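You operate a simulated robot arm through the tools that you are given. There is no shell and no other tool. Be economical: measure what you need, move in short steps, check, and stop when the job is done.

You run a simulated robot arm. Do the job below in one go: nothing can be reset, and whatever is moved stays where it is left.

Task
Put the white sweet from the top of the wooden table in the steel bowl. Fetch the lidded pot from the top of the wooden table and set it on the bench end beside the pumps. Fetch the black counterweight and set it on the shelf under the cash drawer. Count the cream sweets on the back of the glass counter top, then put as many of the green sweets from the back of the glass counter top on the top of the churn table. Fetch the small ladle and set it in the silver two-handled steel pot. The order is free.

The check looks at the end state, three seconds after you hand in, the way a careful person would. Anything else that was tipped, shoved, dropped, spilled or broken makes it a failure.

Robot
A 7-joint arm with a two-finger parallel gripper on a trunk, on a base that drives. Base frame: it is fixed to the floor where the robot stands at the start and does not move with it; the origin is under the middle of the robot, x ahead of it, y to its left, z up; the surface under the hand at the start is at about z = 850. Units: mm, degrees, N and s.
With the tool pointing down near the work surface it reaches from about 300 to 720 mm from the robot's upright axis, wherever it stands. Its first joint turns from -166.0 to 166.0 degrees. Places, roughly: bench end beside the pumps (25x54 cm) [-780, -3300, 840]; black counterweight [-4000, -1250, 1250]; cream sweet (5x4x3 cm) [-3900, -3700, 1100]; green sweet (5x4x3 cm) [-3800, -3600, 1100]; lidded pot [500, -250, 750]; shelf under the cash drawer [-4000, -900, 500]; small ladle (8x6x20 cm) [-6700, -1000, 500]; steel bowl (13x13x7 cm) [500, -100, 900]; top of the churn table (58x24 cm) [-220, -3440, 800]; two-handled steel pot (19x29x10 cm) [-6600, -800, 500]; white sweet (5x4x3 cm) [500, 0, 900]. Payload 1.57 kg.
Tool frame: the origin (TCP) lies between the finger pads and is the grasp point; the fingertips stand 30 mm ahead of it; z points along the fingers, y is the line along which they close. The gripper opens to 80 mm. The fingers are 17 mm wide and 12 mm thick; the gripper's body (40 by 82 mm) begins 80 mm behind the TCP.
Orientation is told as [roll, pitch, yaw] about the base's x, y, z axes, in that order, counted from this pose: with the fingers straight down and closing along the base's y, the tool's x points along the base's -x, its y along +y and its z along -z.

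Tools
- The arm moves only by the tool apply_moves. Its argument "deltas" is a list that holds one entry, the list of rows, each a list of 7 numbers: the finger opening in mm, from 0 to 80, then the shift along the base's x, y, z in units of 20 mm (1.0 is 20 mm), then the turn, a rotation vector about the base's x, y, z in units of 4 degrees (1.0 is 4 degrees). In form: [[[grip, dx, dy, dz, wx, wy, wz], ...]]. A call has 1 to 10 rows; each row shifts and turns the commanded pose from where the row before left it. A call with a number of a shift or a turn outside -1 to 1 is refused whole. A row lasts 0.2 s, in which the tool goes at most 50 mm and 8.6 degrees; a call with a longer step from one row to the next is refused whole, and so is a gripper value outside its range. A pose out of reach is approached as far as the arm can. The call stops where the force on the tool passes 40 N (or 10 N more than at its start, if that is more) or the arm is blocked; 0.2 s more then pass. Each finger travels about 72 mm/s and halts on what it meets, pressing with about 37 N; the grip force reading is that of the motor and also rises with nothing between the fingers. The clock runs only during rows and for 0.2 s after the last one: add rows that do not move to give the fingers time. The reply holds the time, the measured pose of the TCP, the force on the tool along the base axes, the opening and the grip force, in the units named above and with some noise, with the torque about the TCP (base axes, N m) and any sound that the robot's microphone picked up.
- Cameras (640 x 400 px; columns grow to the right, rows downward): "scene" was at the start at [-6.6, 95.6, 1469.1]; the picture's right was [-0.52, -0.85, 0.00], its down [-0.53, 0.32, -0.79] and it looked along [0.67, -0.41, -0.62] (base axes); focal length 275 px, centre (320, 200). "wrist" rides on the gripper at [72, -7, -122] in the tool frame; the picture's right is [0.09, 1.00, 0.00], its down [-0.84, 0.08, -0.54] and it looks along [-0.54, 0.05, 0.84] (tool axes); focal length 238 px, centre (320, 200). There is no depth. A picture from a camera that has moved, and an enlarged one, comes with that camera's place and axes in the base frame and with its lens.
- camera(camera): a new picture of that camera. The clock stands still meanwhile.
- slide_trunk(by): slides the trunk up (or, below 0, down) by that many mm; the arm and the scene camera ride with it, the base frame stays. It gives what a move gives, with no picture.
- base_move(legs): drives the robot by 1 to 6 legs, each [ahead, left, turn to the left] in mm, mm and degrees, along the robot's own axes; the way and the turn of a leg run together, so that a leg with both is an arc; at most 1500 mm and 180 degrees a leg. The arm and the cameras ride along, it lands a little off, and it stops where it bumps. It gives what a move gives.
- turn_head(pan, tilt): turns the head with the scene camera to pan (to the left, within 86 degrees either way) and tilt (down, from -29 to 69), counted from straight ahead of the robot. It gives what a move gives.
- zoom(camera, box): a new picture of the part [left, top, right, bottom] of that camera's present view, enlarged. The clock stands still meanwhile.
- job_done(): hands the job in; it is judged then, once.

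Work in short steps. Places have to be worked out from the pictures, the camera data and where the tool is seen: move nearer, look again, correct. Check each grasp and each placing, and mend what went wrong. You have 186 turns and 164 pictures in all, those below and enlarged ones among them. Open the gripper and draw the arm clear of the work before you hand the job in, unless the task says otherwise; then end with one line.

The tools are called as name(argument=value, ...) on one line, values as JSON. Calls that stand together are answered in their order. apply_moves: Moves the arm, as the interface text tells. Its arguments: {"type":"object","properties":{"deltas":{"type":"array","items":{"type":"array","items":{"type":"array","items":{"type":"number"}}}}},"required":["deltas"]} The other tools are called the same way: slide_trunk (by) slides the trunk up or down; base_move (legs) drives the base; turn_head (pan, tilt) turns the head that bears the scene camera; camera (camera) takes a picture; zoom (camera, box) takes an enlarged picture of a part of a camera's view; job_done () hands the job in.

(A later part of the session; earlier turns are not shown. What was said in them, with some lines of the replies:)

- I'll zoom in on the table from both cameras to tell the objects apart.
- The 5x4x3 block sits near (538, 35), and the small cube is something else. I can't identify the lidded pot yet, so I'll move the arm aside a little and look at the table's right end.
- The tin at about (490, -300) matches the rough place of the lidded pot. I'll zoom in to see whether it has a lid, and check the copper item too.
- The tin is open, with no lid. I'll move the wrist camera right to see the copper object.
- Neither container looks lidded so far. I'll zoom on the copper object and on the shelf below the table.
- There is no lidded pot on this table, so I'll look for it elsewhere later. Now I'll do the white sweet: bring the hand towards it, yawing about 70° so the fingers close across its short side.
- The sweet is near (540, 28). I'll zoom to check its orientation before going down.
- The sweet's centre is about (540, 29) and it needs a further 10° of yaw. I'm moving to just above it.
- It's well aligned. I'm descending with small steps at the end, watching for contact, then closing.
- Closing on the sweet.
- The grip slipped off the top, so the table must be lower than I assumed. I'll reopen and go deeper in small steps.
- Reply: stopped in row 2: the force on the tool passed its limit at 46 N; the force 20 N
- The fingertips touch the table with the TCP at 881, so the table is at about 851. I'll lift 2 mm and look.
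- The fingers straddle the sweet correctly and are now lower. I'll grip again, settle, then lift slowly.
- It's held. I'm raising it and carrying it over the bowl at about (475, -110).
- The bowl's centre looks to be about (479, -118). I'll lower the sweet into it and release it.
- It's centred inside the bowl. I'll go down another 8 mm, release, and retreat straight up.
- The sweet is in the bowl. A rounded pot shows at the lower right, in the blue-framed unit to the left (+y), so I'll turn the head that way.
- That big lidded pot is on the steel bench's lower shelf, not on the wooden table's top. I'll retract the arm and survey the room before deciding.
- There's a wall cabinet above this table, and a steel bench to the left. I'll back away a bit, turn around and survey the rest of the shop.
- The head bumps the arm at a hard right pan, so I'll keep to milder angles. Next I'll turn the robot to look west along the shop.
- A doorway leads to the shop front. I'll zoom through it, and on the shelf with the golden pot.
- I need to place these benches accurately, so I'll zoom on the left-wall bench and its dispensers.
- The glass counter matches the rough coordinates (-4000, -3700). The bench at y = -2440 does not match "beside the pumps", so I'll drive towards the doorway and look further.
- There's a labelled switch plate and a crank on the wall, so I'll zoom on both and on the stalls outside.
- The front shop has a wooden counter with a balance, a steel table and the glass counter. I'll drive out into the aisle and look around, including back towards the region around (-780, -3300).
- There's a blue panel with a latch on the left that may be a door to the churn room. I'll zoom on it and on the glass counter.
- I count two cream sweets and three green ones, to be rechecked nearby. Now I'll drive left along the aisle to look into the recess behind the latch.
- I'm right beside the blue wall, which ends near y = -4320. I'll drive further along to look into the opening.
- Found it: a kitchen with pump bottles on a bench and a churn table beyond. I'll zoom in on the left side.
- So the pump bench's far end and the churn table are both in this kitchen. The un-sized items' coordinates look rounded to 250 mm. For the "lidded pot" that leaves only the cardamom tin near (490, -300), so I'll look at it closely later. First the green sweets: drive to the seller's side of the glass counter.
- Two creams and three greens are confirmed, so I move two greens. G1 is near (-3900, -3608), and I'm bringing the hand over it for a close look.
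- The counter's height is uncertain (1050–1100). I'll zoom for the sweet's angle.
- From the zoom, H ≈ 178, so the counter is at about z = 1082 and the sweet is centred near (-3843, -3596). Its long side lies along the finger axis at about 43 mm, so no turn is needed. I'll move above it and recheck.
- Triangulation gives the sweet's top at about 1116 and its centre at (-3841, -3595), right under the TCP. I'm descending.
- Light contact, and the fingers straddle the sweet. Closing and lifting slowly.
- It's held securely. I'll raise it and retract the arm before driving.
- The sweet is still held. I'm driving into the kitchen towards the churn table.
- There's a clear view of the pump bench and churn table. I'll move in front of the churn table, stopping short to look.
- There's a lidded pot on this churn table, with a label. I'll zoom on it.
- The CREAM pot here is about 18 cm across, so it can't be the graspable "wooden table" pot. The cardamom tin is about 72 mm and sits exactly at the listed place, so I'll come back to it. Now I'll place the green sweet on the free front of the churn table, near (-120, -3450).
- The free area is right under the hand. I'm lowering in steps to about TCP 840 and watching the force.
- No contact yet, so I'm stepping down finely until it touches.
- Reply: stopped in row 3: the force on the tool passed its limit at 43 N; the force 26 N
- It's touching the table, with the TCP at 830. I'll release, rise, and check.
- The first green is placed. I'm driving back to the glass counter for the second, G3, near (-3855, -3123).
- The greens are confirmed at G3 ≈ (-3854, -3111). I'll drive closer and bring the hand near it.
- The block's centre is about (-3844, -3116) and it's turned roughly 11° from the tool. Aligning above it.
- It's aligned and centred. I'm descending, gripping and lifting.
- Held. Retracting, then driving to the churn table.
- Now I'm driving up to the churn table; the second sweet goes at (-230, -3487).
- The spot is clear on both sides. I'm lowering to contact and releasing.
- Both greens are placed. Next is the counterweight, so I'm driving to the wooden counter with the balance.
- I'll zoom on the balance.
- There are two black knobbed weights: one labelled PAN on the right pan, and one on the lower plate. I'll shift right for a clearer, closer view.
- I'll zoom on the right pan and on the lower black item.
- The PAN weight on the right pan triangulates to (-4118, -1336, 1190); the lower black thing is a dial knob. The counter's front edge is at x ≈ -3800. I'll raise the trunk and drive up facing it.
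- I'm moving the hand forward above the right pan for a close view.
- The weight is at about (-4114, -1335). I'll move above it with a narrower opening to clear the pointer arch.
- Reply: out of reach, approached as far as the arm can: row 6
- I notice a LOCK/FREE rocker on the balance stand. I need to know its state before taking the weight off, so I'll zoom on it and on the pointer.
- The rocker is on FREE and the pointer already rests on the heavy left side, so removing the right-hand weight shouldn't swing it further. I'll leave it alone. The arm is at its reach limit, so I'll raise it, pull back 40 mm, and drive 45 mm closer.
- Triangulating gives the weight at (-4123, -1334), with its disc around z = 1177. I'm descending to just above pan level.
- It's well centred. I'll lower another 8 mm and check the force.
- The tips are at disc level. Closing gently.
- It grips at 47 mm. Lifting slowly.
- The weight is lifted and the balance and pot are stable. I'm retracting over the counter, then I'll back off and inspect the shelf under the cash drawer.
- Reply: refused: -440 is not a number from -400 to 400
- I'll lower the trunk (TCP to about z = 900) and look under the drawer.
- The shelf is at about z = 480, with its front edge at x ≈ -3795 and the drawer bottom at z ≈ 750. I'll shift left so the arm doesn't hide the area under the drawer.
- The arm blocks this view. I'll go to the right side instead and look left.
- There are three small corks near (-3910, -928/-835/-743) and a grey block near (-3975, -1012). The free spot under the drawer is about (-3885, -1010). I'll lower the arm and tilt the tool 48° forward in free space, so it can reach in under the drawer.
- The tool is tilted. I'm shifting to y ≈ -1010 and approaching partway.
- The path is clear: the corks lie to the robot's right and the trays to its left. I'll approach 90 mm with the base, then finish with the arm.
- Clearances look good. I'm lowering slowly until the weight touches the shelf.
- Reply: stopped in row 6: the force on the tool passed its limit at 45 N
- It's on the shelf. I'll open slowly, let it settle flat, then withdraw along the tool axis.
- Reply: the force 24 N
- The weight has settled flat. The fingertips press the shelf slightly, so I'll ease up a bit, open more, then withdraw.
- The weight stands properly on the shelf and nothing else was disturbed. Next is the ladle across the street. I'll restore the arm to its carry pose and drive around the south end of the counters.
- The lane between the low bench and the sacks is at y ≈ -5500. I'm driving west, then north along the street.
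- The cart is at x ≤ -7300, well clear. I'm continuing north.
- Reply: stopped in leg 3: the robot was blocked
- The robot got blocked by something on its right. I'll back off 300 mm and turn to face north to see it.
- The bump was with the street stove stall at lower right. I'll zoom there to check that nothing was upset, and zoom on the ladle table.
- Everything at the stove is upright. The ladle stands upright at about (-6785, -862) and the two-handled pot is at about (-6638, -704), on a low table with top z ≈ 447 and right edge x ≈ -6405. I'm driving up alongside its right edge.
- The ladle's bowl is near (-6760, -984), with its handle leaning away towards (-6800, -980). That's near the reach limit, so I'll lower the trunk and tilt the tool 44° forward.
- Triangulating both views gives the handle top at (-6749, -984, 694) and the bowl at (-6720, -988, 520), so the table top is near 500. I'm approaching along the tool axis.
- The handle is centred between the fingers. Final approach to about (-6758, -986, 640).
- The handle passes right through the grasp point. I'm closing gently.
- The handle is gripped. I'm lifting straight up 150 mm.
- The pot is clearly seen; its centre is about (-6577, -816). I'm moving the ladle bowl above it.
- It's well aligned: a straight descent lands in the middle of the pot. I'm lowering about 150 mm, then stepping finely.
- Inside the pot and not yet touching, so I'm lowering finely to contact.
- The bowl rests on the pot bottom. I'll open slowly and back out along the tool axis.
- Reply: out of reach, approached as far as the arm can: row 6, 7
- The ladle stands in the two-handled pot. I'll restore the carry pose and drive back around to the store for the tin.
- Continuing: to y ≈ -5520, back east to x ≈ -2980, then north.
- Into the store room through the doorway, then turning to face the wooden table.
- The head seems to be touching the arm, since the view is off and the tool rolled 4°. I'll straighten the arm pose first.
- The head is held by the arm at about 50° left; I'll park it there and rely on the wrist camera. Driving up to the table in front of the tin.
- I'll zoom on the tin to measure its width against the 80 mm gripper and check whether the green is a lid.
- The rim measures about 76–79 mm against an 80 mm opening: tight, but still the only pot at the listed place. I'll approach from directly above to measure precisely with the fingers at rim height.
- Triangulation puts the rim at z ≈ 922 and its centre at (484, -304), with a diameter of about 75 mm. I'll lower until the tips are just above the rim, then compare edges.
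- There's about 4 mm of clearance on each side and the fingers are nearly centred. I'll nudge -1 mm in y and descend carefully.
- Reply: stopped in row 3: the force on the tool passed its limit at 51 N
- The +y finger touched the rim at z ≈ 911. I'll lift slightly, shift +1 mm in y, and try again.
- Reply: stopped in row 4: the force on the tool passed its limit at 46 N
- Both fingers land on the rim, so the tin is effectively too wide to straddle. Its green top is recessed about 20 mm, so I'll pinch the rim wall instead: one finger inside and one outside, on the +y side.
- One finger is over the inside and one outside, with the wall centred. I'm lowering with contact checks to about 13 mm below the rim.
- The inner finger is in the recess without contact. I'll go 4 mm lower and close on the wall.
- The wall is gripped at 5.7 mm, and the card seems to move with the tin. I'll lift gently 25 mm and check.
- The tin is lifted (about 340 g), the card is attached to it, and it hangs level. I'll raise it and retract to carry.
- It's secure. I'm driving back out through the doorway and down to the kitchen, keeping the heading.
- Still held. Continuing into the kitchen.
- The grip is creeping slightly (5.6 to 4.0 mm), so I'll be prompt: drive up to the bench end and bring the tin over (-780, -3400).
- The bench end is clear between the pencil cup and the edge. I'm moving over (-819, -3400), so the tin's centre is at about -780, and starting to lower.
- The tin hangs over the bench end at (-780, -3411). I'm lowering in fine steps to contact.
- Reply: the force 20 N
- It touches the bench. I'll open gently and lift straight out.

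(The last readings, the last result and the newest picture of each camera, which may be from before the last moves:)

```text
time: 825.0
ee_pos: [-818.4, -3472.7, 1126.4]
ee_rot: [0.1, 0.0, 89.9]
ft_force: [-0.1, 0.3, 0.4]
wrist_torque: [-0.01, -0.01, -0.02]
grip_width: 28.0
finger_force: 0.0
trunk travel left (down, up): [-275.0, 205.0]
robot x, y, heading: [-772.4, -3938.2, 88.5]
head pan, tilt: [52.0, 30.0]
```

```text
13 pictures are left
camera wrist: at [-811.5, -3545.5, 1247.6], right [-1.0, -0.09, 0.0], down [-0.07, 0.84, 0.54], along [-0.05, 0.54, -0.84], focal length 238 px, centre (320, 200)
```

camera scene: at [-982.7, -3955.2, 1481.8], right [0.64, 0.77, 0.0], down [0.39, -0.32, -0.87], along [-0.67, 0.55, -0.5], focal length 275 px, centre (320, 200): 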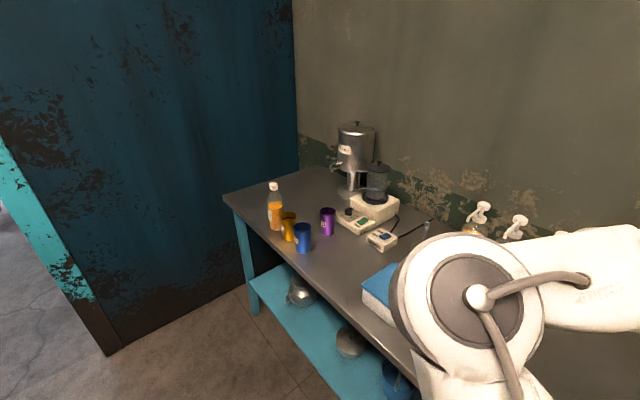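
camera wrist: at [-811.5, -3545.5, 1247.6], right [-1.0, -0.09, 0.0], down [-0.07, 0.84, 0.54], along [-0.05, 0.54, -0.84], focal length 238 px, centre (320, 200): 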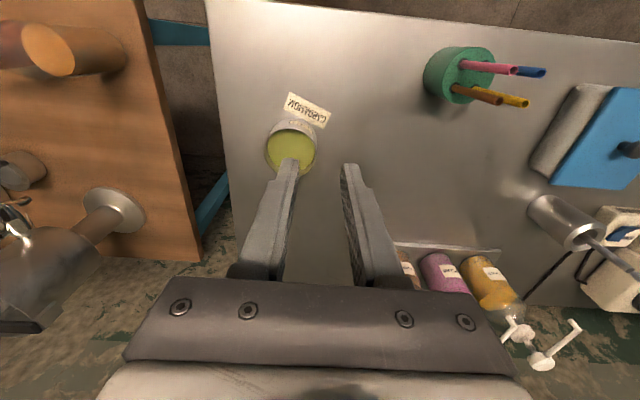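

The tin stands upright on the bench end and everything around it is undisturbed. I'll back the robot clear and take one last look.

base_move(legs=[[-450, 0, 0]])

turn_head(pan=35, tilt=25)

camera(camera="scene")

camera(camera="wrist")

```text
time: 828.5
ee_pos: [-831.0, -3918.7, 1126.6]
ee_rot: [0.0, 0.0, 90.0]
ft_force: [0.5, 1.5, 0.0]
wrist_torque: [0.01, -0.02, 0.0]
grip_width: 28.0
finger_force: 0.1
trunk travel left (down, up): [-275.0, 205.0]
robot x, y, heading: [-777.0, -4384.1, 88.2]
head pan, tilt: [52.0, 30.0]
```

```text
time: 829.3
ee_pos: [-829.9, -3918.4, 1125.5]
ee_rot: [0.1, 0.1, 89.9]
ft_force: [0.0, 0.4, 0.3]
wrist_torque: [-0.01, -0.03, -0.03]
grip_width: 28.0
finger_force: 0.1
trunk travel left (down, up): [-275.0, 205.0]
robot x, y, heading: [-781.8, -4385.6, 88.5]
head pan, tilt: [35.0, 25.0]
```

```text
12 pictures are left
camera scene: at [-975.5, -4381.5, 1489.8], right [0.83, 0.55, 0.0], down [0.23, -0.35, -0.91], along [-0.5, 0.76, -0.42], focal length 275 px, centre (320, 200)
```

scene: 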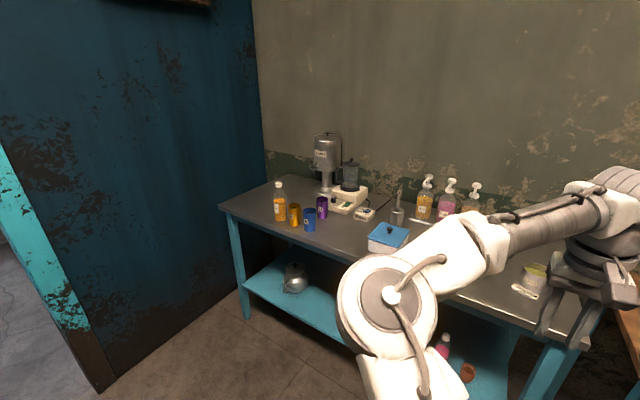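

```text
11 pictures are left
camera wrist: at [-823.4, -3990.5, 1247.3], right [-1.0, -0.09, 0.0], down [-0.08, 0.84, 0.54], along [-0.05, 0.54, -0.84], focal length 238 px, centre (320, 200)
```

wrist: 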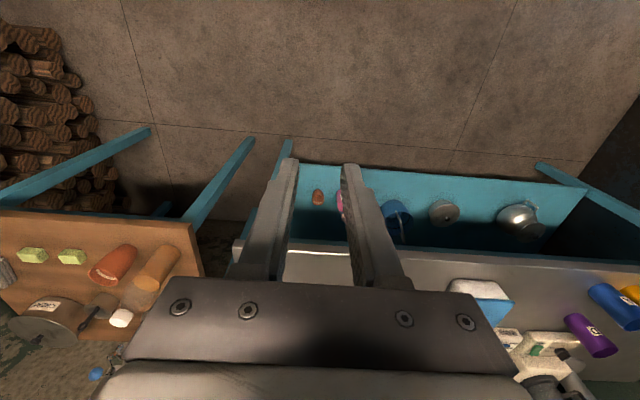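

All the placings are in order and the arm is clear. I'll open the gripper fully and hand in.

apply_moves(deltas=[[[60, 0, 0, 0, 0, 0, 0], [80, 0, 0, 0, 0, 0, 0], [80, 0, 0, 0, 0, 0, 0]]])

job_done()

```text
time: 830.1
ee_pos: [-830.5, -3919.5, 1125.2]
ee_rot: [0.0, 0.1, 90.0]
ft_force: [-0.1, -0.2, 0.7]
wrist_torque: [0.04, 0.01, 0.01]
grip_width: 80.1
finger_force: 0.0
trunk travel left (down, up): [-275.0, 205.0]
robot x, y, heading: [-782.7, -4381.3, 88.3]
head pan, tilt: [35.0, 25.0]
```

```text
The job is handed in.
```

I handed the job in with all five placings made, but the lidded pot is a guess: nothing on the wooden table had a visible lid, so I moved the cardamom tin standing at its listed place. The white sweet is in the steel bowl, the counterweight is under the cash drawer, two green sweets (for two cream) are on the churn table, and the ladle is in the two-handled pot. The base bumped the street stove stall once, and everything there still looked upright.
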